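You operate a simulated robot arm through the tools that you are given. There is no shell and no other tool. Be economical: measure what you need, move in short steps, check, and stop when the job is done.

You run a simulated robot arm. Do the job below in one go: nothing can be reset, and whatever is moved stays where it is left.

JOB
Change the dirty blue filter for the red one, pump off and line let down to zero first.
Fine: old filter in the old parts tray; cover and let down valve shut after. Where these are worked on the way, their far stop is far enough and under half their travel is too little: filter cover, let down valve.
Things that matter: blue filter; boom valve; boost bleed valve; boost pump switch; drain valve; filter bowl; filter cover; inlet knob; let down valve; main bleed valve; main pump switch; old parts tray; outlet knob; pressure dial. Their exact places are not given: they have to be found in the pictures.

It is judged by the outcome, as a careful person would: the job done as asked, and still so three seconds after it is handed in. It fails if anything else is knocked over, pushed out of place, dropped, spilled or broken. A push-on lid holds only when it is set on centred and level and pressed home; a screw cap is set on level and turned clockwise until tight.

ROBOT AND FRAMES
A 7-joint arm with a two-finger parallel gripper on a trunk, on a base that drives. Base frame: it is fixed to the floor where the robot stands at the start and does not move with it; the origin is under the middle of the robot, x ahead of it, y to its left, z up. Units: mm, degrees, N and s.
With the tool pointing down near the work surface it reaches from about 400 to 900 mm from the robot's upright axis, wherever it stands. Its first joint turns from -17.0 to 126.0 degrees. Places, roughly: boom valve [800, 1000, 600]; boost bleed valve [500, 200, 600]; boost pump switch [700, 100, 1100]; drain valve [600, 200, 900]; filter bowl [700, 400, 700]; filter cover [700, 400, 800]; inlet knob [1000, 1000, 700]; let down valve [600, 400, 600]; main bleed valve [500, 100, 600]; main pump switch [700, 0, 1100]; old parts tray [500, -300, 600]; outlet knob [1000, 1000, 900]; pressure dial [800, 200, 1100]; tank valve [400, -100, 600]; test shelf gauge [900, 400, 1100]; trim dial four [800, 900, 600]. Payload 1.57 kg.
Tool frame: the origin (TCP) lies between the finger pads and is the grasp point; the fingertips stand 30 mm ahead of it; z points along the fingers, y is the line along which they close. Largest opening 80 mm; finger width 17, thickness 12; the body of the gripper, 40 by 82 mm, starts 80 mm behind the TCP.
Orientation is told as [roll, pitch, yaw] about the base's x, y, z axes, in that order, counted from this pose: with the fingers straight down and closing along the base's y, the tool's x points along the base's -x, its y along +y and its z along -z.

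CONTROLS
- The arm moves only by the tool send_rows. Its argument "plan" is a list that holds one entry, the list of rows, each a list of 7 numbers: the shift along the tool's x, y, z in mm, then the turn, a rotation vector about the tool's x, y, z in degrees, then the closure in counts, from 0 (fully open) to 255 (shut). In form: [[[x, y, z, rx, ry, rz, claw], ...]]. A call has 1 to 20 rows; each row is the pose to reach, as a shift and turn from the pose commanded when the call began, along the tool's axes at that moment. A row lasts 0.2 s, in which the tool goes at most 50 mm and 8.6 degrees; a call with a longer step from one row to the next is refused whole, and so is a gripper value outside its range. Where a pose cannot be reached the arm comes as near as it can. A force on the tool above 50 N (or 10 N above the force at the start of the call, whichever is more), or a blocked arm, ends the call early, and 0.2 s more pass. Each finger travels about 45 mm/s and halts on what it meets, pressing with about 40 N; the grip force reading is that of the motor and also rises with nothing between the fingers. The clock runs only during rows and for 0.2 s after the last one: add rows that repeat a pose to give the fingers time. It gives the time, the measured TCP pose, the force on the tool (base axes), the opening and the grip force at its end, in the units of the frame above (readings bear some noise), with the torque about the TCP (base axes, N m) and any sound that the robot's microphone picked up.
- Cameras (640 x 400 px; columns grow to the right, rows downward): "scene" is now at [8.1, -201.4, 1305.1]; the picture's right is [0.32, -0.95, 0.00], its down [-0.25, -0.08, -0.97] and it looks along [0.92, 0.31, -0.26] (base axes); focal length 214 px, centre (320, 200). "wrist" rides on the gripper at [72, -7, -122] in the tool frame; the picture's right is [0.09, 1.00, 0.00], its down [-0.84, 0.08, -0.54] and it looks along [-0.54, 0.05, 0.84] (tool axes); focal length 238 px, centre (320, 200).
- snapshot(camera): a new picture of that camera. No time passes.
- raise_lower(by): slides the trunk up (or, below 0, down) by that many mm; the arm and the scene camera ride with it, the base frame stays. It gives what a move gives, with no picture.
- drive_base(legs): drives the robot by 1 to 6 legs, each [ahead, left, turn to the left] in mm, mm and degrees, along the robot's own axes; the way and the turn of a leg run together, so that a leg with both is an arc; at most 1500 mm and 180 degrees a leg. The arm and the cameras ride along, it lands a little off, and it stops where it bumps. It gives what a move gives.
- turn_head(pan, tilt): turns the head with the scene camera to pan (to the left, within 109 degrees either way) and tilt (down, from -29 to 69), counted from straight ahead of the robot. It gives what a move gives.
- measure_at(camera, pixels): for up to 12 pixels [column, row] of the newest picture of that camera ("zoom" is the newest enlarged one), the place [x, y, z] in the base frame of the surface seen there, good to about 2 mm. No time passes.
- zoom(camera, box): a new picture of the part [left, top, right, bottom] of that camera's present view, enlarged. No time passes.
- job_done(): hands the job in; it is judged then, once.

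Go step by step. Measure first, check grasps and placings, and put right what went wrong. The budget is 80 turns and 48 pictures, counting those below and the enlarged ones. Unless the task says otherwise, let go and move clear before handing in, and close with one line.

The tools are called after "Request:" as a command line: name --argument value ..., lists and objects as JSON in quotes. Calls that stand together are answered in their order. send_rows: Moves the arm, as the interface text tells. Its arguments: {"type":"object","properties":{"plan":{"type":"array","items":{"type":"array","items":{"type":"array","items":{"type":"number"}}}}},"required":["plan"]} The other tools are called the same way: raise_lower (by) slides the trunk up or down; drive_base (legs) drives the base; turn_head (pan, tilt) turns the head that bears the scene camera; snapshot (camera) takes a picture; measure_at (camera, pixels) gives the place of the surface under pixels of a picture; zoom (camera, box) takes an enlarged picture of a part of a camera's view; job_done () hands the job in.

At the start:

```text
t: 0.0
eef_pos: [435.5, 60.2, 1370.4]
orientation: [0.0, 0.0, 0.0]
force: [-0.1, -0.7, -0.7]
ft_torque: [-0.04, 0.0, -0.01]
width: 80.1
finger_force: 0.0
trunk travel left (down, up): [-650.0, 140.0]
robot x, y, heading: [1.4, -0.9, 0.0]
head pan, tilt: [18.5, 15.2]
```

scene: 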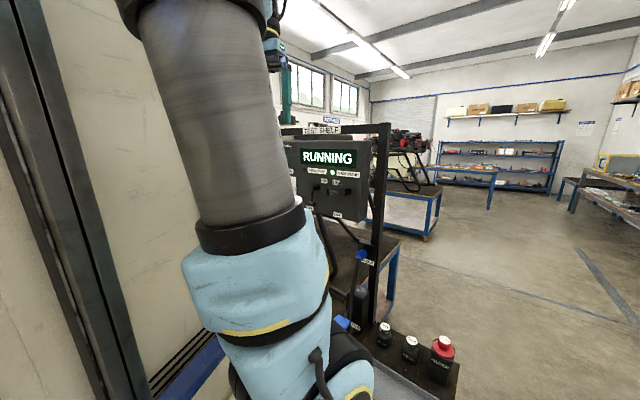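
wrist: 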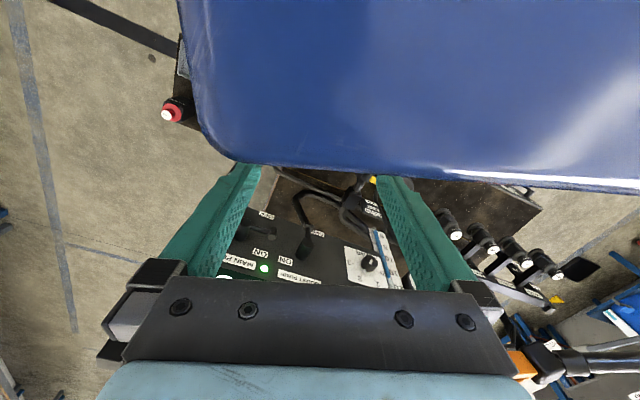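

The scene view is partly blocked by the arm, but a panel reading RUNNING shows at pixel (327,157). I'll enlarge that area and look from a different pan.

Request:
zoom --camera "scene" --box '[270, 110, 470, 400]'

Request:
zoom --camera "wrist" --box '[150, 150, 640, 310]'

```text
1.38 times, centred on (370, 255) of scene
```

zoom: 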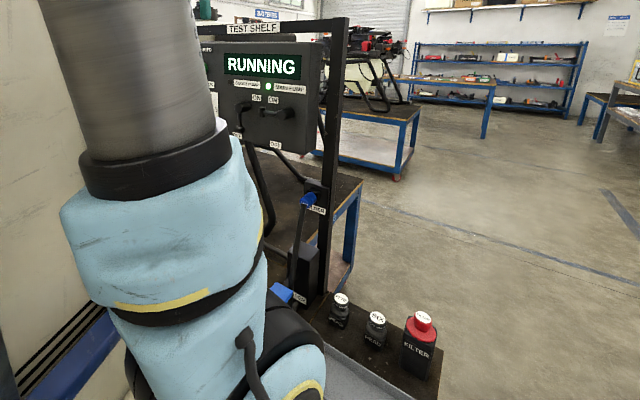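

```text
1.31 times, centred on (395, 230) of wrist
```

zoom: 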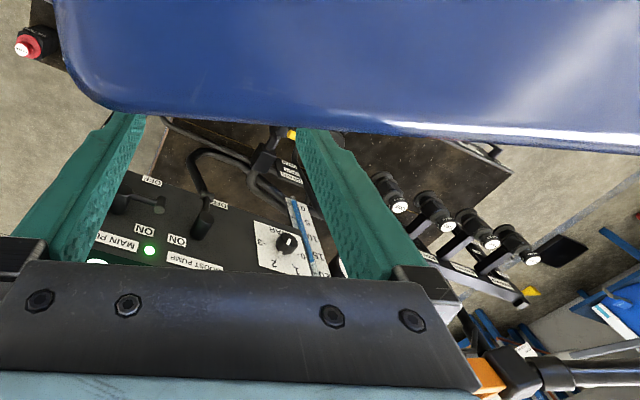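

The arm hides the bench's middle from the scene camera. I'll swing it to the left, high up, and look.

Request:
send_rows --plan '[[[15, 40, 0, 0, 0, 0, 0], [30, 80, 0, 0, 0, 0, 0], [45, 120, 0, 0, 0, 0, 0], [60, 160, 0, 0, 0, 0, 0], [80, 200, 0, 0, 0, 0, 0], [100, 240, 0, 0, 0, 0, 0], [130, 280, 0, 0, 0, 0, 0], [160, 310, 0, 0, 0, 0, 0], [190, 340, 0, 0, 0, 0, 0], [220, 370, 0, 0, 0, 0, 0], [250, 400, 0, 0, 0, 0, 0], [250, 400, 0, 0, 0, 0, 0]]]'

Request:
turn_head --pan 20 --tilt 28

Request:
snapshot --camera "scene"

```text
t: 0.9
eef_pos: [400.7, 176.5, 1370.0]
orientation: [-0.2, -0.1, -0.8]
force: [27.3, 7.1, -5.2]
ft_torque: [-0.3, 2.39, 1.01]
width: 80.0
finger_force: 0.1
trunk travel left (down, up): [-650.0, 140.0]
robot x, y, heading: [1.6, -1.9, 0.3]
head pan, tilt: [18.5, 15.2]
stopped in row 4: the force on the tool passed its limit at 86 N (the readings are from after the stop); the commanded pose is now the measured one
```

```text
t: 1.6
eef_pos: [399.5, 176.7, 1369.7]
orientation: [-0.2, 0.0, -0.8]
force: [41.4, 0.3, -8.7]
ft_torque: [0.22, 3.36, 1.64]
width: 79.8
finger_force: 0.1
trunk travel left (down, up): [-650.0, 140.0]
robot x, y, heading: [-0.1, -0.4, 0.0]
head pan, tilt: [20.0, 28.0]
```

```text
43 pictures are left
```

scene: 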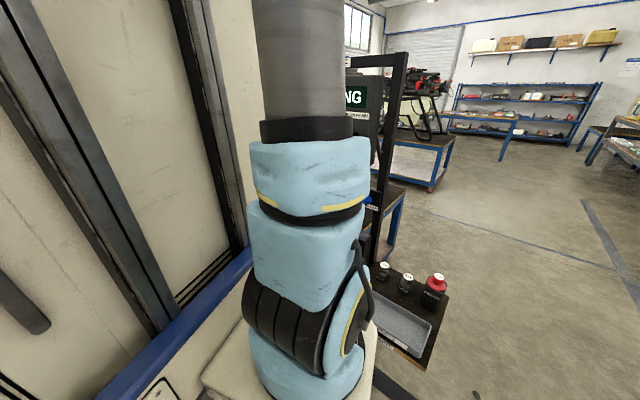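

The gripper met something on its -x side (likely the robot's own arm), so I'll back off to +x. I'll also measure how near the left wall and floor are.

Request:
send_rows --plan '[[[-20, 0, 0, 0, 0, 0, 0], [-40, -5, 0, 0, 0, 0, 0], [-60, -30, 0, 0, 0, 0, 0]]]'

Request:
measure_at --camera "scene" --pixels '[[100, 120], [225, 100], [160, 330], [30, 300], [240, 390], [300, 180], [310, 250], [300, 380], [270, 50], [433, 290], [408, 282], [400, 330]]'

```text
t: 2.4
eef_pos: [457.0, 149.1, 1369.0]
orientation: [-0.1, -0.1, -0.6]
force: [-0.3, 0.5, -0.2]
ft_torque: [-0.03, 0.02, -0.02]
width: 79.9
finger_force: 0.1
trunk travel left (down, up): [-650.0, 140.0]
robot x, y, heading: [-3.5, -0.5, 0.1]
head pan, tilt: [20.0, 28.0]
```

```text
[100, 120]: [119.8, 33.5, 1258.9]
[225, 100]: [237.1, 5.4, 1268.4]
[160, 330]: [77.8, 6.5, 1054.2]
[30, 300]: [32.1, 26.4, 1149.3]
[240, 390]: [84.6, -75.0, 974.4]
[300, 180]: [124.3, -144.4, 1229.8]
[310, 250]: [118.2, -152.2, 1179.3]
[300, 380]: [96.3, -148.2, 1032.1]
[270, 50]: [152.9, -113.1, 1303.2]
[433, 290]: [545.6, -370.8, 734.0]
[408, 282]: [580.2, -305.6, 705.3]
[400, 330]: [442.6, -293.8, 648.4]
```

The slab and columns at the left are the robot's own mast and arm, very close to the camera. I'll back up a little and turn left so the bench comes into clear view on the right.

Request:
drive_base --legs '[[-200, 0, 0], [0, 0, 45]]'

Request:
turn_head --pan -10 --tilt 25

Request:
snapshot --camera "scene"

```text
t: 6.1
eef_pos: [12.2, 430.6, 1369.9]
orientation: [-0.2, -0.1, 45.1]
force: [0.4, -0.5, 0.2]
ft_torque: [-0.01, -0.03, 0.0]
width: 80.0
finger_force: 0.1
trunk travel left (down, up): [-650.0, 140.0]
robot x, y, heading: [-200.2, -0.4, 45.8]
head pan, tilt: [20.0, 28.0]
```

```text
t: 7.1
eef_pos: [12.0, 432.4, 1368.6]
orientation: [-0.1, -0.1, 45.0]
force: [0.3, -0.2, 0.1]
ft_torque: [0.01, -0.02, -0.02]
width: 79.9
finger_force: 0.0
trunk travel left (down, up): [-650.0, 140.0]
robot x, y, heading: [-201.5, 0.4, 45.9]
head pan, tilt: [-10.0, 25.0]
```

```text
42 pictures are left
```

scene: 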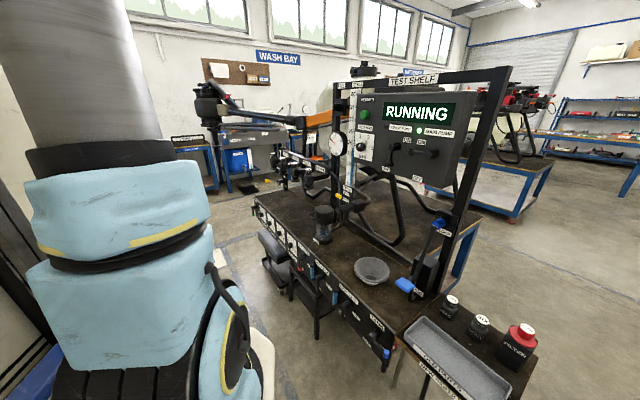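

Now the whole bench is in view. I'll enlarge its parts.

Request:
zoom --camera "scene" --box '[240, 160, 400, 260]'

Request:
zoom --camera "scene" --box '[330, 60, 522, 180]'

Request:
zoom --camera "scene" --box '[240, 220, 464, 360]'

Request:
zoom --camera "scene" --box '[376, 200, 568, 320]'

```text
4.00 times, centred on (320, 210) of scene
```

zoom: 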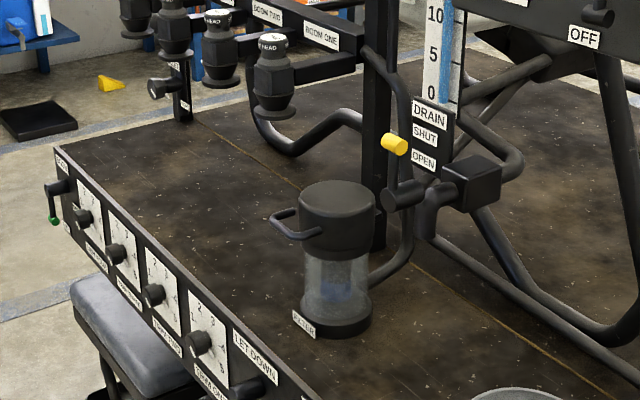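

```text
3.33 times, centred on (426, 120) of scene
```

zoom: 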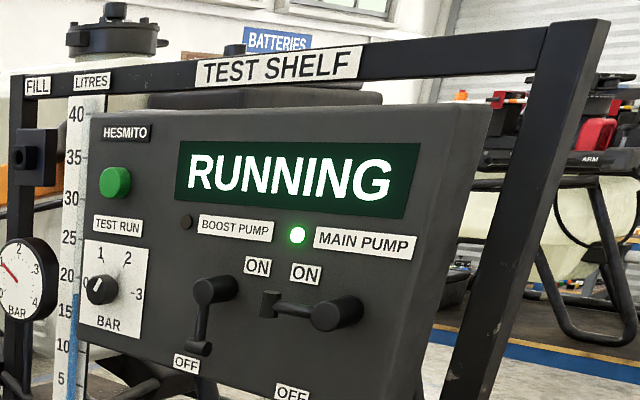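

```text
2.86 times, centred on (352, 290) of scene
```

zoom: 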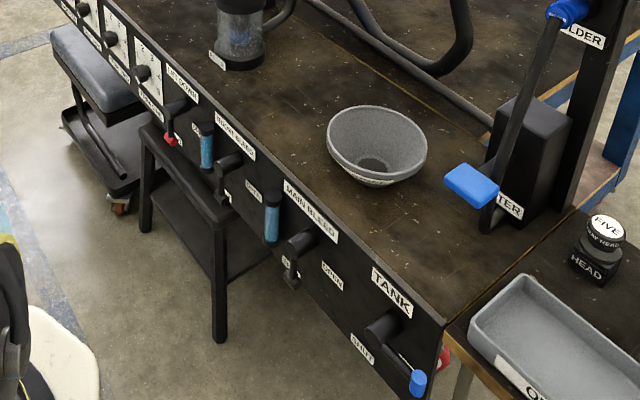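

```text
3.33 times, centred on (472, 260) of scene
```

zoom: 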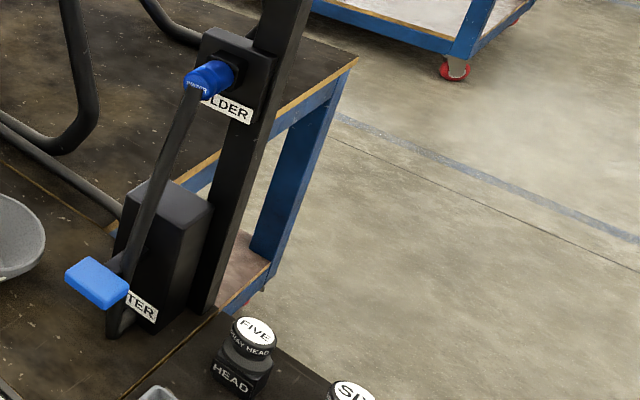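

The main pump lever (zoom 2 at (270,300)) points to ON, boost is OFF, and the filter bowl is at scene (323,225). I'll look closer at the spares near the tray, the filter bowl and the gauge.

Request:
zoom --camera "scene" --box '[400, 280, 560, 380]'

Request:
zoom --camera "scene" --box '[296, 120, 376, 170]'

Request:
zoom --camera "scene" --box '[290, 190, 370, 240]'

Request:
measure_at --camera "scene" --pixels '[[323, 208], [323, 241], [310, 214], [338, 144], [406, 142], [427, 154], [393, 148], [345, 195], [437, 355], [521, 328], [305, 266], [450, 110]]'

```text
4.00 times, centred on (480, 330) of scene
```

zoom: 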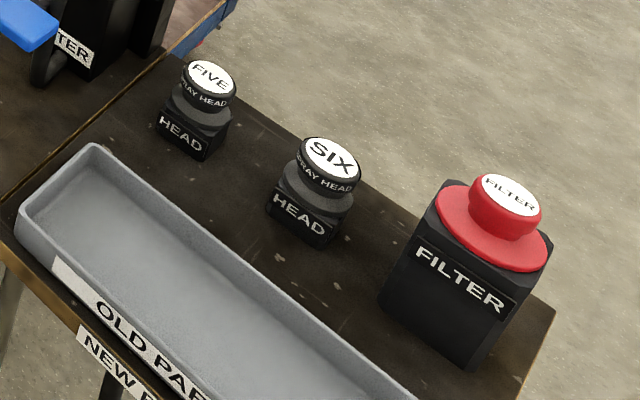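

```text
8.00 times, centred on (336, 145) of scene
```

zoom: 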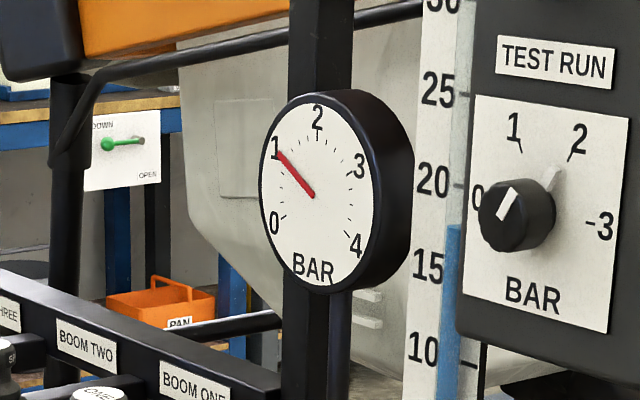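

```text
8.00 times, centred on (330, 215) of scene
```

zoom: 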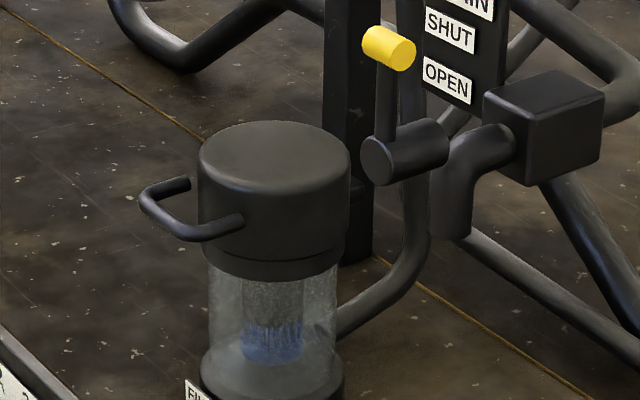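

```text
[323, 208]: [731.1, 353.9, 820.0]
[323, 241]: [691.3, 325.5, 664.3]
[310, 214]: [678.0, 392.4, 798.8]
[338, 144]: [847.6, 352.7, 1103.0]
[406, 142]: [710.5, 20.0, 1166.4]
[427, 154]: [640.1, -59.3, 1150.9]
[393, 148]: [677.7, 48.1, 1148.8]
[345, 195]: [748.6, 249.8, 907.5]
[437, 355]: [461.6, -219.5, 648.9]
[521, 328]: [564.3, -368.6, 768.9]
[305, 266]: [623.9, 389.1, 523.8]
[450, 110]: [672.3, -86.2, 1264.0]
```

The dial reads about 1 bar and the red FILTER item stands at zoom (505,220). I'll measure the pump switch closely, plus the panel plane.

Request:
zoom --camera "scene" --box '[376, 125, 456, 175]'

Request:
measure_at --camera "scene" --pixels '[[375, 120], [456, 160], [405, 172], [450, 130], [385, 105], [365, 150], [375, 170]]'

```text
8.00 times, centred on (416, 150) of scene
```

zoom: 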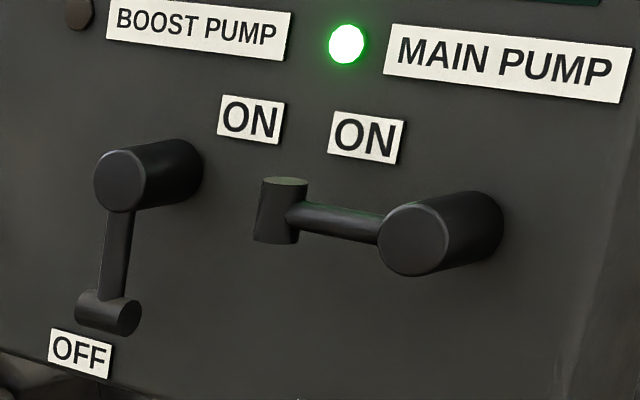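

```text
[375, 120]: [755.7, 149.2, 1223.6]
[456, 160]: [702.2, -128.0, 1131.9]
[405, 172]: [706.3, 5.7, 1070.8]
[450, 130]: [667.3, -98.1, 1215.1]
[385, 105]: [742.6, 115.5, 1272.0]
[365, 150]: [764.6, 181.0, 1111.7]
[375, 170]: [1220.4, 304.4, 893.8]
```

The panel is vertical and faces about (-0.94, 0.34). Now measuring the main lever's parts.

Request:
measure_at --camera "zoom" --pixels '[[410, 243], [480, 205], [285, 183], [275, 215], [330, 218], [365, 130], [250, 118], [120, 180], [108, 312], [115, 255], [80, 355], [300, 300]]'

Request:
snapshot --camera "wrist"

```text
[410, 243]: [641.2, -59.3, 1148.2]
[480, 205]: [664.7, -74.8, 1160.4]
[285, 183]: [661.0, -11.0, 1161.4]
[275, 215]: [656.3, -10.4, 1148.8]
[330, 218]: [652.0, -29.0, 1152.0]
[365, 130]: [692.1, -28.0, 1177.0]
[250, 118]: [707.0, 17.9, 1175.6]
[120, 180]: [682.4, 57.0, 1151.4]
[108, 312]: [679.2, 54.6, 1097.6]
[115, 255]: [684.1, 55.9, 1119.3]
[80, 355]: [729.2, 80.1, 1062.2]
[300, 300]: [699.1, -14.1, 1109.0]
```

```text
33 pictures are left
```

wrist: 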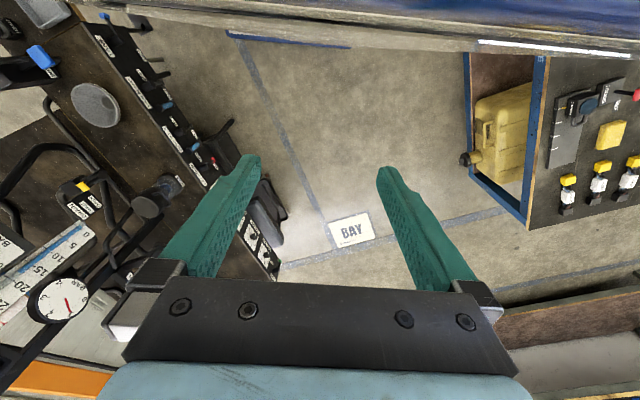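

The main lever is a T-handle: radius about 51 mm, hub at (641,-59,1148), tip at (658,-10,1150), now level and needing to be swung down. I'll square the robot to the bench (heading about -20).

Request:
drive_base --legs '[[0, 0, -65.5], [160, 58, 0]]'

Request:
snapshot --camera "wrist"

```text
t: 11.3
eef_pos: [451.4, 6.4, 1369.9]
orientation: [-0.3, -0.1, -18.6]
force: [0.8, 0.0, -0.1]
ft_torque: [0.0, 0.01, 0.0]
width: 80.0
finger_force: 0.0
trunk travel left (down, up): [-650.0, 140.0]
robot x, y, heading: [-27.6, 10.3, -18.1]
head pan, tilt: [-10.0, 25.0]
```

```text
32 pictures are left
```

wrist: 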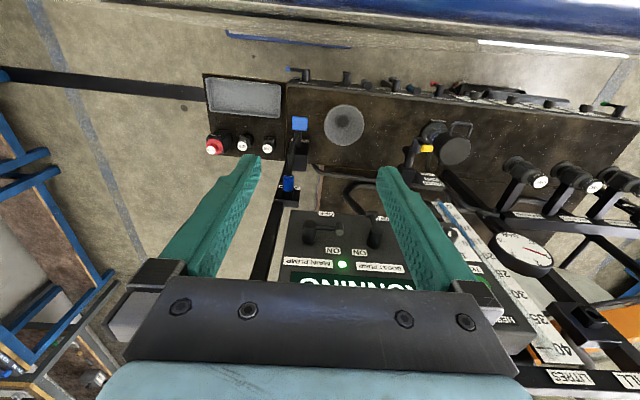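

The view is clear and the tool already lines up with the panel. I'll pitch the tool level while moving to a standoff in front of and above the main lever's tip, with fingers shut.

Request:
send_rows --plan '[[[-12, 5, 15, 0, -7.5, 0, 255], [-24, 11, 30, 0, -15, 0, 255], [-35, 16, 45, 0, -22.5, 0, 255], [-47, 21, 60, 0, -30, 0, 255], [-59, 27, 75, 0, -37.5, 0, 255], [-70, 32, 90, 0, -45, 0, 255], [-82, 37, 105, 0, -52.5, 0, 255], [-94, 43, 120, 0, -60, 0, 255], [-105, 48, 135, 0, -67.5, 0, 255], [-117, 53, 150, 0, -75, 0, 255], [-129, 59, 165, 0, -82.5, 0, 255], [-140, 64, 180, 0, -90, 0, 255], [-140, 64, 180, 0, -90, 0, 255]]]'

Request:
snapshot --camera "wrist"

```text
t: 11.8
eef_pos: [466.2, 9.7, 1359.3]
orientation: [0.5, -9.1, -19.0]
force: [-5.8, 0.4, 19.8]
ft_torque: [0.73, 1.26, 0.26]
width: 38.7
finger_force: 0.4
trunk travel left (down, up): [-650.0, 140.0]
robot x, y, heading: [-27.8, 3.9, -17.9]
head pan, tilt: [-10.0, 25.0]
stopped in row 2: the force on the tool passed its limit at 111 N (the readings are from after the stop); the commanded pose is now the measured one
```

```text
31 pictures are left
```

wrist: 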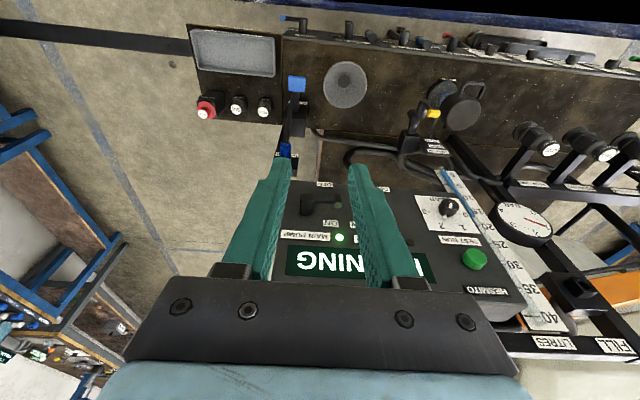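

The gripper back touched the robot's own body again while folded close. I'll extend forward first, then pitch.

Request:
send_rows --plan '[[[-20, 0, -10, 0, 0, 0, 255], [-45, 10, -10, 0, 0, 0, 255], [-70, 25, -10, 0, 0, 0, 255], [-95, 40, 0, 0, 0, 0, 255], [-110, 50, 10, 0, 0, 0, 255], [-110, 50, 10, 0, 0, 0, 255]]]'

```text
t: 13.2
eef_pos: [586.8, 19.9, 1365.3]
orientation: [0.5, -9.0, -19.0]
force: [0.0, -0.4, -0.5]
ft_torque: [-0.01, 0.0, 0.01]
width: 0.0
finger_force: 21.5
trunk travel left (down, up): [-650.0, 140.0]
robot x, y, heading: [-26.9, 6.2, -17.9]
head pan, tilt: [-10.0, 25.0]
```

Clear now. I'll pitch the rest of the way in place.

Request:
send_rows --plan '[[[0, 0, 0, 0, -8, 0, 255], [0, 0, 0, 0, -16, 0, 255], [0, 0, 0, 0, -24, 0, 255], [0, 0, 0, 0, -32, 0, 255], [0, 0, 0, 0, -40, 0, 255], [0, 0, 0, 0, -48, 0, 255], [0, 0, 0, 0, -56, 0, 255], [0, 0, 0, 0, -64, 0, 255], [0, 0, 0, 0, -72, 0, 255], [0, 0, 0, 0, -81, 0, 255]]]'

```text
refused: row 10 steps farther than a row can; nothing moved
```

Request:
send_rows --plan '[[[0, 0, 0, 0, -8, 0, 255], [0, 0, 0, 0, -16, 0, 255], [0, 0, 0, 0, -24, 0, 255], [0, 0, 0, 0, -32, 0, 255], [0, 0, 0, 0, -40, 0, 255], [0, 0, 0, 0, -48, 0, 255], [0, 0, 0, 0, -56, 0, 255], [0, 0, 0, 0, -64, 0, 255], [0, 0, 0, 0, -72, 0, 255], [0, 0, 0, 0, -80, 0, 255], [0, 0, 0, 0, -81, 0, 255]]]'

```text
t: 15.1
eef_pos: [598.9, 17.7, 1460.1]
orientation: [44.7, -75.4, -62.9]
force: [0.7, 0.4, 0.3]
ft_torque: [0.0, -0.02, -0.03]
width: 0.0
finger_force: 21.3
trunk travel left (down, up): [-650.0, 140.0]
robot x, y, heading: [-29.7, 4.9, -17.9]
head pan, tilt: [-10.0, 25.0]
stopped in row 9: the arm was blocked; the commanded pose is now the measured one
```

The arm topped out about 10° short of level and drifted up, so this is near a joint limit. A tool tilted 45° down will do to push the lever, so I'll undo the roll and pitch back.

Request:
send_rows --plan '[[[0, 0, 0, 0, 5, -5, 255], [0, 0, 0, 0, 5, -10.4, 255]]]'

Request:
send_rows --plan '[[[0, 0, 0, 0, 8, 0, 255], [0, 0, 0, 0, 16, 0, 255], [0, 0, 0, 0, 24, 0, 255], [0, 0, 0, 0, 30, 0, 255], [0, 0, 0, 0, 30, 0, 255]]]'

```text
t: 15.7
eef_pos: [600.9, 20.3, 1453.7]
orientation: [-2.1, -73.9, -14.7]
force: [-0.2, -0.1, 0.1]
ft_torque: [0.03, 0.01, 0.02]
width: 0.0
finger_force: 21.5
trunk travel left (down, up): [-650.0, 140.0]
robot x, y, heading: [-29.5, 6.6, -17.7]
head pan, tilt: [-10.0, 25.0]
```

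```text
t: 16.9
eef_pos: [600.8, 21.0, 1455.1]
orientation: [-0.6, -43.8, -16.3]
force: [-0.4, 0.8, -0.5]
ft_torque: [0.0, -0.02, 0.0]
width: 0.0
finger_force: 21.3
trunk travel left (down, up): [-650.0, 140.0]
robot x, y, heading: [-28.8, 4.3, -18.0]
head pan, tilt: [-10.0, 25.0]
```

Tilted 44° and stable. I'll lower the trunk to bring the tool to lever height.

Request:
raise_lower --by -245

Request:
snapshot --camera "wrist"

```text
t: 18.1
eef_pos: [586.1, -11.6, 1462.3]
orientation: [18.6, -49.8, -33.2]
force: [0.3, -0.9, -0.8]
ft_torque: [0.01, -0.03, -0.02]
width: 0.0
finger_force: 21.7
trunk travel left (down, up): [-557.0, 233.0]
robot x, y, heading: [-30.4, 4.0, -17.7]
head pan, tilt: [-10.0, 25.0]
stopped: the arm was blocked; the commanded pose is now the measured one
```

```text
30 pictures are left
```

wrist: 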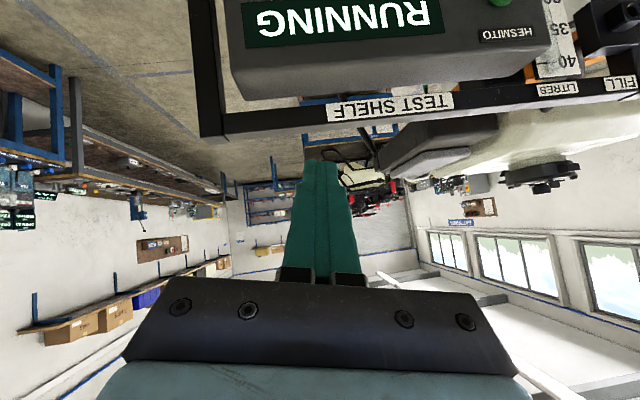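

Lowering the trunk holds the tool in place in space, and the arm was stretched upward, so lower is easier. I'll move the tool down 180 mm and fix the roll.

Request:
send_rows --plan '[[[24, 0, 20, 0, 0, 0, 255], [50, 0, 40, 2, 0, -3, 255], [75, -1, 62, 4, -1, -6, 255], [100, -1, 82, 6, -2, -8, 255], [122, -2, 102, 7.4, -2, -9, 255], [141, -2, 118, 7.4, -2, -9, 255], [141, -2, 118, 7.4, -2, -9, 255]]]'

```text
t: 19.0
eef_pos: [607.0, -26.8, 1456.3]
orientation: [26.1, -56.3, -42.9]
force: [-0.3, 0.1, 0.4]
ft_torque: [0.03, 0.01, -0.01]
width: 0.0
finger_force: 21.0
trunk travel left (down, up): [-557.0, 233.0]
robot x, y, heading: [-28.3, 4.6, -17.8]
head pan, tilt: [-10.0, 25.0]
stopped in row 4: the arm was blocked; the commanded pose is now the measured one
```

Blocked again, so I need to see the arm's shape. I'll turn the head toward it.

Request:
turn_head --pan 30 --tilt -10

Request:
snapshot --camera "scene"

```text
t: 20.1
eef_pos: [604.8, -25.8, 1455.5]
orientation: [26.2, -56.0, -42.6]
force: [0.1, 0.8, -0.6]
ft_torque: [-0.03, 0.0, 0.0]
width: 0.1
finger_force: 21.7
trunk travel left (down, up): [-557.0, 233.0]
robot x, y, heading: [-28.8, 4.6, -17.9]
head pan, tilt: [30.0, -10.0]
```

```text
29 pictures are left
```

scene: 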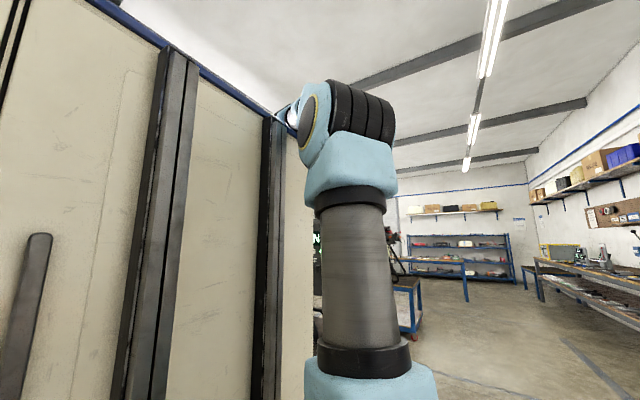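

A large pale slab stands between the camera and the arm's far end. I'll measure it to learn whether it is part of the robot and where it ends.

Request:
measure_at --camera "scene" --pixels '[[140, 300], [60, 200], [225, 250], [290, 350], [296, 200], [270, 112], [150, 30], [345, 170], [355, 280], [320, 110], [375, 380], [290, 112]]'

Request:
turn_head --pan 60 --tilt 30

Request:
snapshot --camera "scene"

```text
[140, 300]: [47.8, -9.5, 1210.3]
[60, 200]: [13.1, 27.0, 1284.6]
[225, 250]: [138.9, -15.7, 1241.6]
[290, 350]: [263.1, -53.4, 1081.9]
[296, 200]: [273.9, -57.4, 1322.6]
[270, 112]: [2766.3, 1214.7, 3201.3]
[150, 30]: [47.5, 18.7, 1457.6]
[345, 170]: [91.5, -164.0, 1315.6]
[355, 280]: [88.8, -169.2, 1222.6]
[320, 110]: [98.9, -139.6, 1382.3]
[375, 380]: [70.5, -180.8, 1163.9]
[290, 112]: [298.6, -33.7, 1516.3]
```

```text
t: 21.2
eef_pos: [604.0, -26.5, 1454.7]
orientation: [26.2, -56.2, -42.7]
force: [-0.1, 0.5, 0.4]
ft_torque: [0.01, 0.03, 0.05]
width: 0.3
finger_force: 21.4
trunk travel left (down, up): [-557.0, 233.0]
robot x, y, heading: [-25.0, 4.6, -17.8]
head pan, tilt: [60.0, 30.0]
```

```text
28 pictures are left
```

scene: 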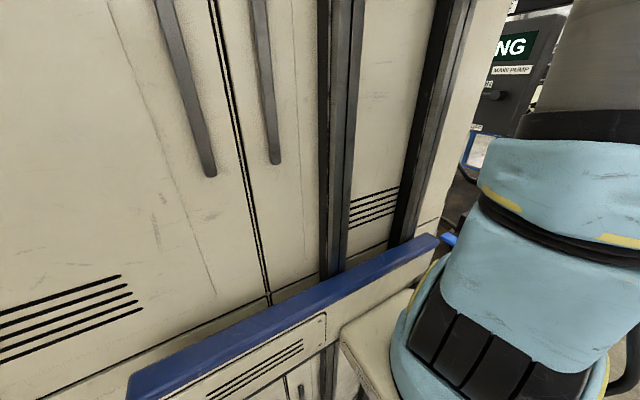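

The slab is the robot's own mast, to the left of the arm. Its front-right corner catches the forearm when I reach left, so I should work with targets ahead-right of the robot. First I'll raise the trunk back to free it.

Request:
raise_lower --by 93

```text
t: 22.4
eef_pos: [603.5, -9.1, 1531.8]
orientation: [23.3, -56.0, -39.3]
force: [0.3, 0.5, 0.3]
ft_torque: [0.02, 0.04, 0.02]
width: 0.0
finger_force: 21.4
trunk travel left (down, up): [-650.0, 140.0]
robot x, y, heading: [-28.1, 7.9, -17.9]
head pan, tilt: [60.0, 30.0]
```

The tool rides with the trunk as expected, so it was caught before. Now I'll slide the tool 250 mm to the robot's right, high above the panel, and straighten it to 45° down.

Request:
send_rows --plan '[[[-6, -30, -3, 0, 0, 0, 255], [-13, -61, -6, 1.5, 2.6, -2, 255], [-19, -91, -9, 3, 5.2, -4, 255], [-25, -122, -11, 4.5, 8, -6, 255], [-32, -152, -14, 6, 10.6, -8, 255], [-38, -183, -17, 7.4, 13.2, -10.4, 255], [-44, -213, -20, 7.4, 13.2, -10.4, 255], [-51, -244, -23, 7.4, 13.2, -10.4, 255], [-51, -244, -23, 7.4, 13.2, -10.4, 255]]]'

Request:
turn_head --pan 20 --tilt 0

Request:
snapshot --camera "scene"

```text
t: 24.4
eef_pos: [525.2, -249.1, 1533.5]
orientation: [0.1, -45.2, -19.1]
force: [0.7, -0.2, 0.5]
ft_torque: [0.0, 0.03, -0.02]
width: 0.1
finger_force: 21.1
trunk travel left (down, up): [-650.0, 140.0]
robot x, y, heading: [-29.7, 4.0, -18.1]
head pan, tilt: [60.0, 30.0]
```

```text
t: 25.5
eef_pos: [527.1, -249.8, 1533.4]
orientation: [0.1, -45.1, -19.0]
force: [-0.6, 0.0, 0.2]
ft_torque: [0.0, 0.0, 0.0]
width: 0.0
finger_force: 21.2
trunk travel left (down, up): [-650.0, 140.0]
robot x, y, heading: [-26.9, 4.5, -18.2]
head pan, tilt: [20.0, 0.0]
```

```text
27 pictures are left
```

scene: 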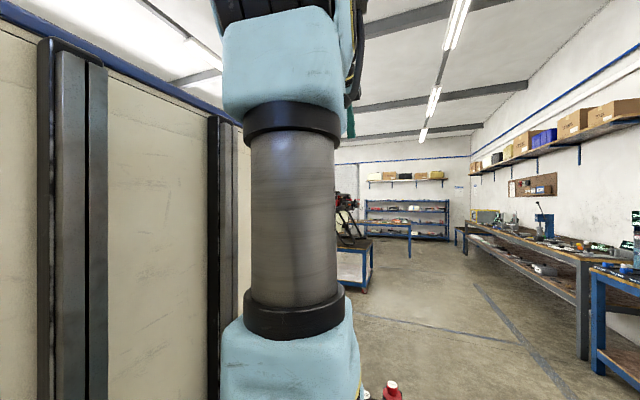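

The arm is free and the tool orientation is clean. I'll turn the base 23° left in place so the pump panel lies to the robot's right-front.

Request:
drive_base --legs '[[0, 0, 23]]'

```text
t: 27.1
eef_pos: [581.0, -14.2, 1532.5]
orientation: [0.1, -45.0, 3.7]
force: [-0.3, 0.0, 0.1]
ft_torque: [-0.01, -0.02, 0.01]
width: 0.3
finger_force: 21.0
trunk travel left (down, up): [-650.0, 140.0]
robot x, y, heading: [-25.5, 4.6, 4.9]
head pan, tilt: [20.0, 0.0]
```

Request:
send_rows --plan '[[[8, 8, 10, 3, 0, 3, 255], [25, 16, 28, 6, 0, 6, 255], [45, 24, 46, 9, 0, 9, 255], [65, 32, 68, 12, 0, 12, 255], [85, 40, 90, 15, 0, 15, 255], [100, 44, 111, 16.3, 0, 16.3, 255], [100, 44, 111, 16.3, 0, 16.3, 255]]]'

```text
t: 28.7
eef_pos: [588.5, 31.2, 1383.3]
orientation: [0.1, -45.1, -19.4]
force: [0.7, 0.7, -0.6]
ft_torque: [0.01, 0.0, 0.01]
width: 0.0
finger_force: 21.2
trunk travel left (down, up): [-650.0, 140.0]
robot x, y, heading: [-28.1, 7.3, 4.9]
head pan, tilt: [20.0, 0.0]
```

Works well. Now straight down to lever height at a 120 mm standoff, then a wrist picture.

Request:
send_rows --plan '[[[24, 0, 24, 0, 0, 0, 255], [48, 0, 48, 0, 0, 0, 255], [72, 0, 72, 0, 0, 0, 255], [96, 0, 96, 0, 0, 0, 255], [119, 0, 119, 0, 0, 0, 255], [119, 0, 119, 0, 0, 0, 255]]]'

Request:
snapshot --camera "wrist"

```text
t: 30.1
eef_pos: [588.5, 25.6, 1213.5]
orientation: [0.3, -45.0, -19.8]
force: [-1.0, 0.5, 1.0]
ft_torque: [-0.01, 0.01, -0.01]
width: 0.0
finger_force: 21.6
trunk travel left (down, up): [-650.0, 140.0]
robot x, y, heading: [-29.4, 7.3, 5.2]
head pan, tilt: [20.0, 0.0]
```

```text
26 pictures are left
```

wrist: 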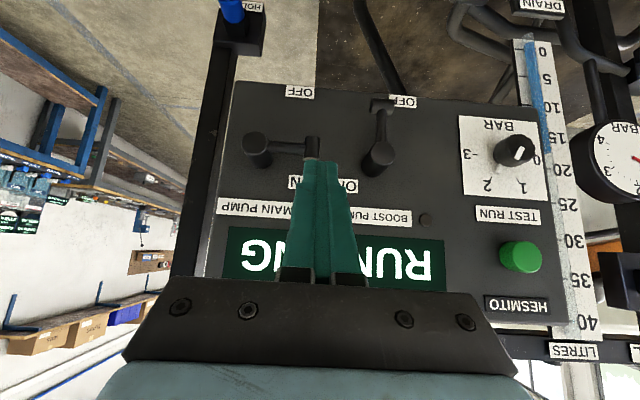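

The view is clear: the hub is at (255,143) and the T-bar at (311,148), just above the fingertip in this upside-down picture. I'll refine their positions.

Request:
measure_at --camera "wrist" --pixels '[[255, 143], [285, 148], [311, 140], [313, 152], [300, 90], [403, 101], [383, 103], [378, 156], [270, 200]]'

```text
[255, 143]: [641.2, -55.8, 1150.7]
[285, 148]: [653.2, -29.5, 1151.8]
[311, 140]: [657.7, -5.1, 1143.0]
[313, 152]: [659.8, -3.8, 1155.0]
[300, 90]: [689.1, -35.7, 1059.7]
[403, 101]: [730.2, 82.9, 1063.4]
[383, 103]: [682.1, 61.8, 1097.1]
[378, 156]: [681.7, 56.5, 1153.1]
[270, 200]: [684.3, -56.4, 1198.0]
```

I'll now enter above the T-bar and sweep it down along its arc.

Request:
send_rows --plan '[[[-22, -2, 22, 0, 0, 0, 255], [-43.8, -5, 43.8, 0, 0, 0, 255], [-29.7, -5, 57.9, 0, 0, 0, 255], [-14.1, -2, 73.5, 0, 0, 0, 255], [-6.3, -2.5, 81.3, 0, 0, 0, 255], [1.1, -4, 88.7, 0, 0, 0, 255], [8.5, -8, 96.1, 0, 0, 0, 255], [15.2, -12.5, 102.8, 0, 0, 0, 255], [23.7, -23, 111.3, 0, 0, 0, 255], [29.4, -35, 117, 0, 0, 0, 255], [29.4, -41, 117, 0, 0, 0, 255]]]'

Request:
snapshot --camera "wrist"

```text
t: 32.5
eef_pos: [635.1, -25.9, 1111.8]
orientation: [0.3, -45.0, -19.2]
force: [5.0, 10.1, -3.1]
ft_torque: [0.23, -0.04, 0.32]
width: 0.0
finger_force: 21.3
trunk travel left (down, up): [-650.0, 140.0]
robot x, y, heading: [-26.3, 6.4, 4.9]
head pan, tilt: [20.0, 0.0]
```

```text
25 pictures are left
```

wrist: 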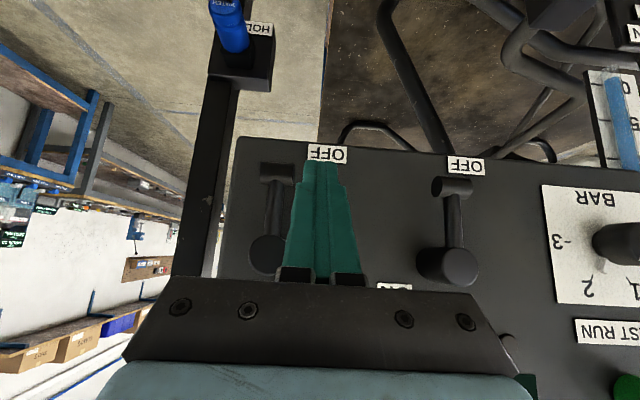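

The main lever now hangs down beside OFF like the boost lever. I'll back out and up and check the display and dial.

Request:
send_rows --plan '[[[0, 8, 0, 0, 0, 0, 255], [25, 12, -25, 0, 0, 0, 255], [50, 12, -50, 0, 0, 0, 255], [75, 12, -75, 0, 0, 0, 255], [50, 12, -100, 0, 0, 0, 255], [25, 12, -125, 0, 0, 0, 255], [0, 12, -150, 0, 0, 0, 255], [-10, 12, -160, 0, 0, 0, 255]]]'

Request:
snapshot --camera "wrist"

```text
t: 34.3
eef_pos: [542.3, -2.4, 1222.2]
orientation: [-0.2, -43.8, -20.5]
force: [0.6, -0.4, 0.4]
ft_torque: [0.0, -0.01, -0.02]
width: 0.0
finger_force: 21.0
trunk travel left (down, up): [-650.0, 140.0]
robot x, y, heading: [-30.3, 5.5, 4.9]
head pan, tilt: [20.0, 0.0]
```

```text
24 pictures are left
```

wrist: 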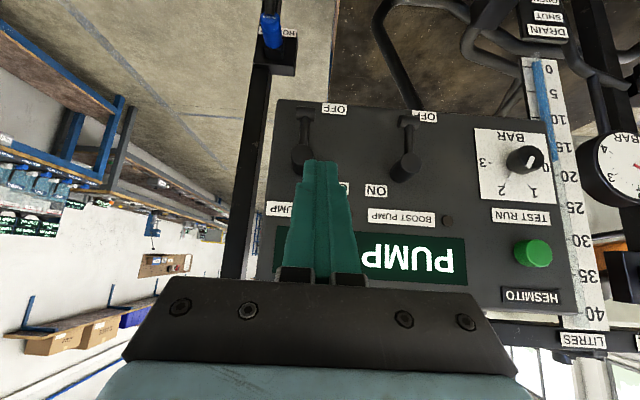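

The display shows "PUMP…" and both lamps are dark, so the pump is off. Now I'll back off 100 mm and turn to bring the let down valve to right-front.

Request:
drive_base --legs '[[-100, 0, 0], [0, 0, 32]]'

Request:
turn_head --pan -5 --tilt 25

Request:
snapshot --camera "scene"

```text
t: 37.0
eef_pos: [357.9, 297.1, 1226.3]
orientation: [0.3, -44.1, 11.5]
force: [0.3, -0.4, 0.0]
ft_torque: [-0.04, 0.0, 0.02]
width: 0.0
finger_force: 21.7
trunk travel left (down, up): [-650.0, 140.0]
robot x, y, heading: [-129.2, 0.4, 37.3]
head pan, tilt: [20.0, 0.0]
```

```text
t: 37.9
eef_pos: [356.8, 294.7, 1226.1]
orientation: [0.4, -44.1, 10.8]
force: [-0.3, 0.3, -0.5]
ft_torque: [-0.02, 0.0, -0.03]
width: 0.0
finger_force: 21.1
trunk travel left (down, up): [-650.0, 140.0]
robot x, y, heading: [-125.9, -1.0, 37.3]
head pan, tilt: [-5.0, 25.0]
```

```text
23 pictures are left
```

scene: 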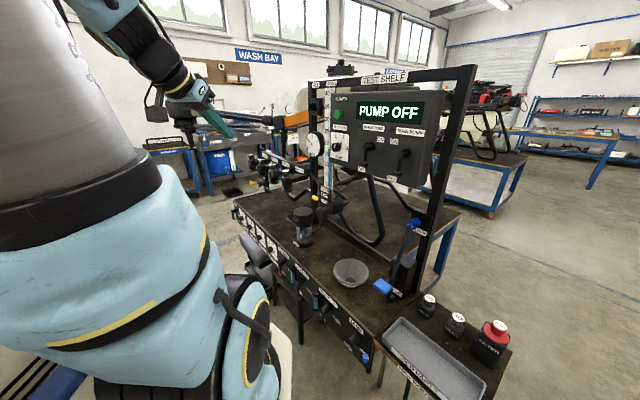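

"PUMP OFF" at (388,112) confirmed. Now an enlarged view of the let down valve on the bench front, with measures.

Request:
zoom --camera "scene" --box '[250, 235, 346, 295]'

Request:
zoom --camera "scene" --box '[285, 120, 365, 170]'

```text
6.67 times, centred on (298, 265) of scene
```

zoom: 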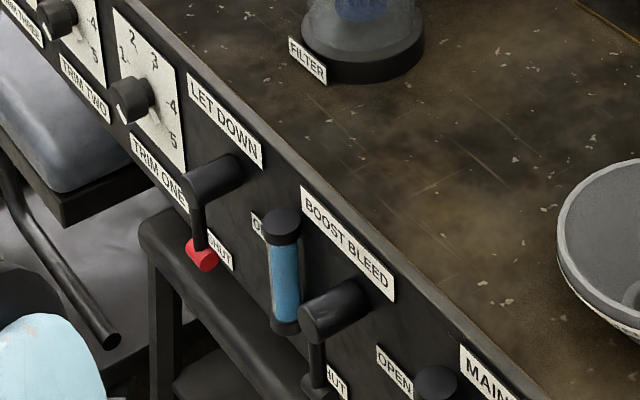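

```text
8.00 times, centred on (325, 145) of scene
```

zoom: 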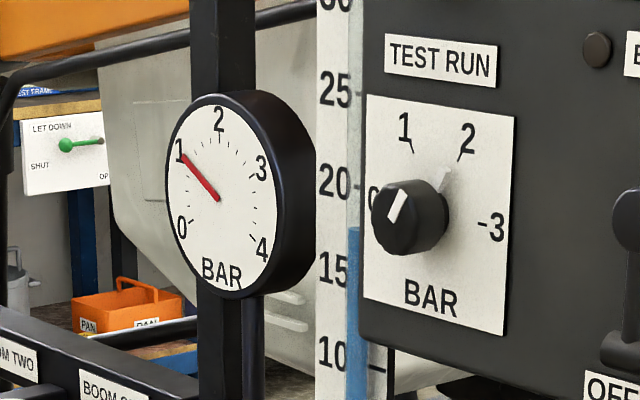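

Dial still reads 1 bar with the pump off. The let down lever (red tip at (203,255)) hangs at SHUT, and OPEN (258,222) is to its right. Measuring it.

Request:
zoom --camera "scene" --box '[266, 250, 314, 280]'

Request:
measure_at --camera "zoom" --pixels '[[260, 155], [340, 120], [225, 315], [265, 325], [240, 240], [430, 190], [430, 270], [430, 380], [310, 290], [370, 190], [250, 30], [345, 70]]'

```text
13.33 times, centred on (290, 265) of scene
```

zoom: 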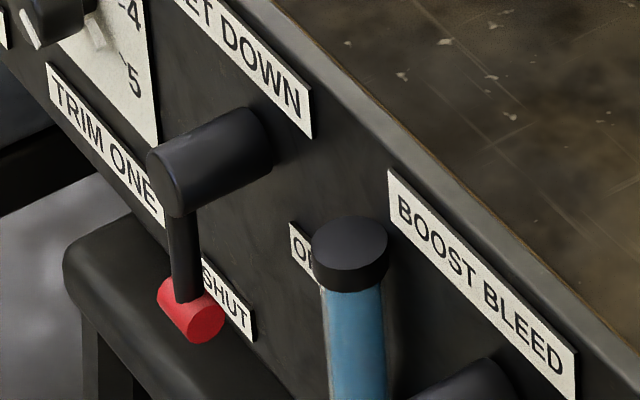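

```text
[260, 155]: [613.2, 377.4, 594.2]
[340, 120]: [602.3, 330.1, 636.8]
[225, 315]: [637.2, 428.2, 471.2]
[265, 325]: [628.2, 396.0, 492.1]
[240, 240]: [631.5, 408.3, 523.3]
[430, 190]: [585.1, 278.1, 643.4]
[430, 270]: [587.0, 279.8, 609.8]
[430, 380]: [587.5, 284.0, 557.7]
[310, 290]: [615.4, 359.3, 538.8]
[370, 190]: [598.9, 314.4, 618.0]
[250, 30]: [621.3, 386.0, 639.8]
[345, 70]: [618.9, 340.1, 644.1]
```

Request:
measure_at --camera "zoom" --pixels '[[175, 180], [230, 140], [207, 322], [185, 250], [165, 300], [350, 230], [355, 330], [300, 235], [225, 290], [280, 300], [100, 130], [450, 250]]'

```text
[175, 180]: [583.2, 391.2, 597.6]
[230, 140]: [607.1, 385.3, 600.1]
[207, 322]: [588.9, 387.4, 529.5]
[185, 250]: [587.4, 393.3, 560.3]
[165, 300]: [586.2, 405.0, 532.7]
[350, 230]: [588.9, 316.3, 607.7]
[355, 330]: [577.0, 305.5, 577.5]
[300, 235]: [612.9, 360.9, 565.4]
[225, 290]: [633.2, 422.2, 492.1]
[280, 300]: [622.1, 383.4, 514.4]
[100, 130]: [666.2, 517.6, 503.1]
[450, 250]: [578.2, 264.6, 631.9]
```

The front plane is x≈488+0.346y. The lever hub is at z≈598, radius about 66, with the T-bar at d≈33 mm from the face. I'll check the stool clearance below before choosing the approach tilt.

Request:
measure_at --camera "zoom" --pixels '[[110, 250], [150, 330], [20, 180], [75, 270], [260, 390], [15, 120]]'

Request:
measure_at --camera "scene" --pixels '[[265, 200], [240, 205], [300, 225], [255, 245], [262, 262], [285, 290], [300, 300], [250, 260]]'

```text
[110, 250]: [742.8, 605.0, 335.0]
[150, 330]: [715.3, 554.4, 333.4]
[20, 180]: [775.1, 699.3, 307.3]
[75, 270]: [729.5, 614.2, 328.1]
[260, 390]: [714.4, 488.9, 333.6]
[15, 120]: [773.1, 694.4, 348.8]
```

```text
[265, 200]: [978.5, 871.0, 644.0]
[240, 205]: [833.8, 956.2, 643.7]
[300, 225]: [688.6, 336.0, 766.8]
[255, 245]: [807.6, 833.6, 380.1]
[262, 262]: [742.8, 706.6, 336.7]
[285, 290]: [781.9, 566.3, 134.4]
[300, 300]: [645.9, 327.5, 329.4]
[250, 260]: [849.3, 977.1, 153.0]
```

The stools sit at z≈335–380, well below, so it's safe. I'll lower the trunk 450 mm (tool stays out over the floor), then move in front of the valve.

Request:
raise_lower --by -450

Request:
send_rows --plan '[[[-3, 20, 30, 3, 0, 3.1, 255], [-6, 41, 60, 6, 0, 6.2, 255], [-10, 62, 90, 9, 0, 9.3, 255], [-13, 83, 120, 12, 0, 12.4, 255], [-16, 104, 150, 15, 0, 15.5, 255], [-20, 125, 181, 18, 0, 18.6, 255], [-23, 146, 212, 21.1, 0, 21.8, 255], [-23, 146, 212, 21.1, 0, 21.8, 255]]]'

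```text
refused: -450 is not a number from -400 to 400
```

```text
t: 39.7
eef_pos: [481.8, 477.0, 1095.9]
orientation: [0.3, -44.5, -18.9]
force: [-0.5, -0.1, 0.3]
ft_torque: [0.0, -0.01, 0.04]
width: 0.0
finger_force: 21.1
trunk travel left (down, up): [-650.0, 140.0]
robot x, y, heading: [-129.5, -6.0, 37.3]
head pan, tilt: [-5.0, 25.0]
```

The trunk step was refused but the arm move was fine. I'll lower the trunk by 400 now, then pitch.

Request:
raise_lower --by -400

Request:
send_rows --plan '[[[0, 0, 0, 0, -6.5, 0, 255], [0, 0, 0, 0, -13, 0, 255], [0, 0, 0, 0, -19.5, 0, 255], [0, 0, 0, 0, -25.5, 0, 255], [0, 0, 0, 0, -25.5, 0, 255]]]'

```text
t: 43.5
eef_pos: [481.7, 475.3, 695.9]
orientation: [0.2, -44.4, -18.9]
force: [0.3, -0.3, 0.4]
ft_torque: [-0.03, 0.0, -0.01]
width: 0.0
finger_force: 21.9
trunk travel left (down, up): [-250.0, 540.0]
robot x, y, heading: [-128.7, -7.1, 37.3]
head pan, tilt: [-5.0, 25.0]
```

```text
t: 44.7
eef_pos: [481.5, 476.1, 695.9]
orientation: [0.6, -70.0, -19.3]
force: [0.1, 0.3, 0.0]
ft_torque: [0.02, -0.01, 0.01]
width: 0.0
finger_force: 21.4
trunk travel left (down, up): [-250.0, 540.0]
robot x, y, heading: [-132.0, -1.4, 37.2]
head pan, tilt: [-5.0, 25.0]
```

Request:
send_rows --plan '[[[34, -1, 10, 0, 0, 0, 255], [68, -2, 30, 0, 0, 0, 255], [100, -3, 60, 0, 0, 0, 255], [125, -3, 90, 0, 0, 0, 255], [133.6, -3, 103.8, 0, 0, 0, 255], [133.6, -3, 103.8, 0, 0, 0, 255]]]'

Request:
snapshot --camera "wrist"

```text
t: 46.1
eef_pos: [530.8, 459.7, 533.0]
orientation: [0.7, -70.0, -19.4]
force: [-0.5, 0.1, 0.3]
ft_torque: [-0.02, 0.0, 0.03]
width: 0.0
finger_force: 20.9
trunk travel left (down, up): [-250.0, 540.0]
robot x, y, heading: [-128.0, -1.4, 37.3]
head pan, tilt: [-5.0, 25.0]
```

```text
19 pictures are left
```

wrist: 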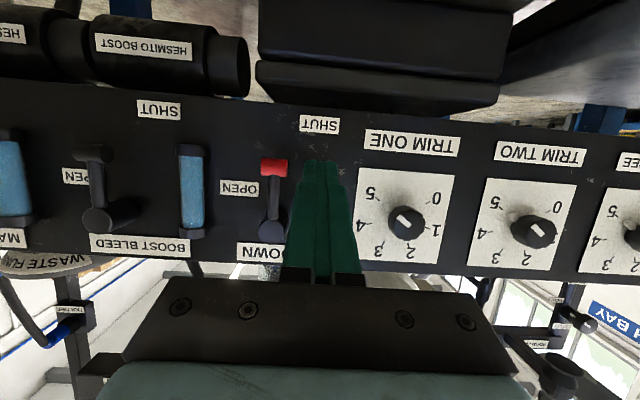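

Clear: the red T-bar at (274,167) is at SHUT, and OPEN is on its right (left in this inverted picture). Quick refinement measure.

Request:
measure_at --camera "wrist" --pixels '[[266, 168], [282, 168], [271, 228], [272, 195], [240, 188], [195, 185], [300, 220]]'

```text
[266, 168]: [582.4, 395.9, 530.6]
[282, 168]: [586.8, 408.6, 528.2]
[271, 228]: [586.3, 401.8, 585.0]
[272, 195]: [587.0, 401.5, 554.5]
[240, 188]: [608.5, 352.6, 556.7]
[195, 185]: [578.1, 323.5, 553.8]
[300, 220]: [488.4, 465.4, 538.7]
```

The bar centre is T≈+12 mm from my first estimate, and the sight tube stands about 21 mm proud on the right, so I'll keep the fingertip 28 mm off the face. Sweeping the lever right and up to OPEN.

Request:
send_rows --plan '[[[-9, 0, 25, 0, 0, 0, 255], [-18.5, 0, 50.8, 0, 0, 0, 255], [-20, -20, 50, 0, 0, 0, 255], [-18, -38, 51, 0, 0, 0, 255], [-22, -63, 49.5, 0, 0, 0, 255], [-33.5, -84, 45.2, 0, 0, 0, 255], [-47, -96, 40.3, 0, 0, 0, 255], [-63, -103, 34.5, 0, 0, 0, 255], [-68, -103, 32.5, 0, 0, 0, 255]]]'

Request:
snapshot --camera "wrist"

```text
t: 48.1
eef_pos: [544.6, 341.9, 573.9]
orientation: [-1.8, -68.6, -16.5]
force: [1.9, 2.0, -18.3]
ft_torque: [0.03, 0.45, 0.05]
width: 0.1
finger_force: 21.2
trunk travel left (down, up): [-250.0, 540.0]
robot x, y, heading: [-131.2, -4.7, 37.5]
head pan, tilt: [-5.0, 25.0]
stopped in row 9: the force on the tool passed its limit at 108 N (the readings are from after the stop); the commanded pose is now the measured one
```

```text
18 pictures are left
```

wrist: 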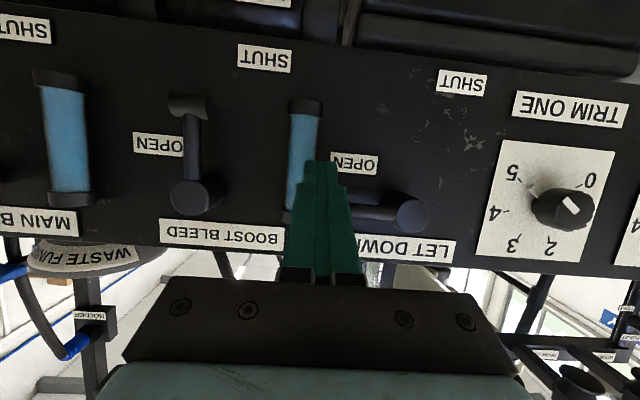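

The lever now lies level to the right: open. I'll back out and read the dial.

Request:
send_rows --plan '[[[10, 2, 3, 0, 0, 0, 255], [17, 4, -20, 0, 0, 0, 255], [27, 6, -50, 0, 0, 0, 255], [37, 8, -85, 0, 0, 0, 255], [37, 8, -85, 0, 0, 0, 255]]]'

Request:
zoom --camera "scene" --box '[265, 110, 393, 190]'

```text
t: 49.3
eef_pos: [457.8, 378.6, 571.8]
orientation: [-1.2, -68.9, -17.3]
force: [0.0, 0.6, 0.7]
ft_torque: [-0.01, 0.02, -0.01]
width: 0.0
finger_force: 21.3
trunk travel left (down, up): [-250.0, 540.0]
robot x, y, heading: [-131.3, -2.0, 37.0]
head pan, tilt: [-5.0, 25.0]
```

```text
5.00 times, centred on (329, 150) of scene
```

zoom: 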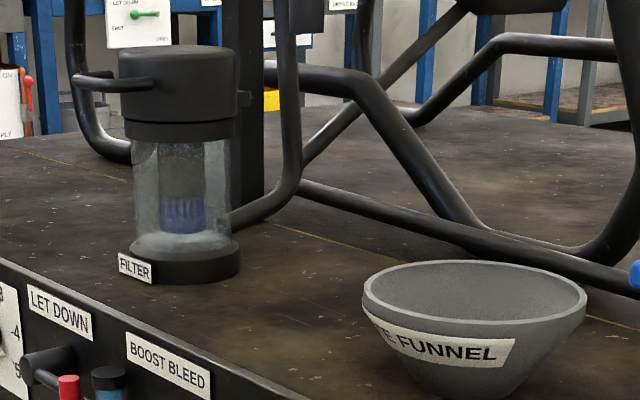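

The lower view shows the filter well, with a hinge lug at (243,100) opposite the handle. The dial is above the frame, so I'll tilt the head up.

Request:
turn_head --pan -5 --tilt 0

Request:
snapshot --camera "scene"

```text
t: 50.2
eef_pos: [457.8, 378.6, 571.7]
orientation: [-1.3, -68.9, -17.3]
force: [0.7, -0.5, 0.4]
ft_torque: [0.0, 0.02, 0.0]
width: 0.1
finger_force: 21.8
trunk travel left (down, up): [-250.0, 540.0]
robot x, y, heading: [-126.7, -2.5, 37.4]
head pan, tilt: [-5.0, 0.0]
```

```text
16 pictures are left
```

scene: 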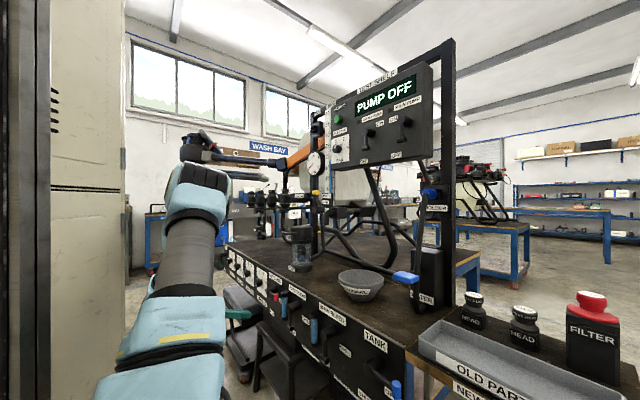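

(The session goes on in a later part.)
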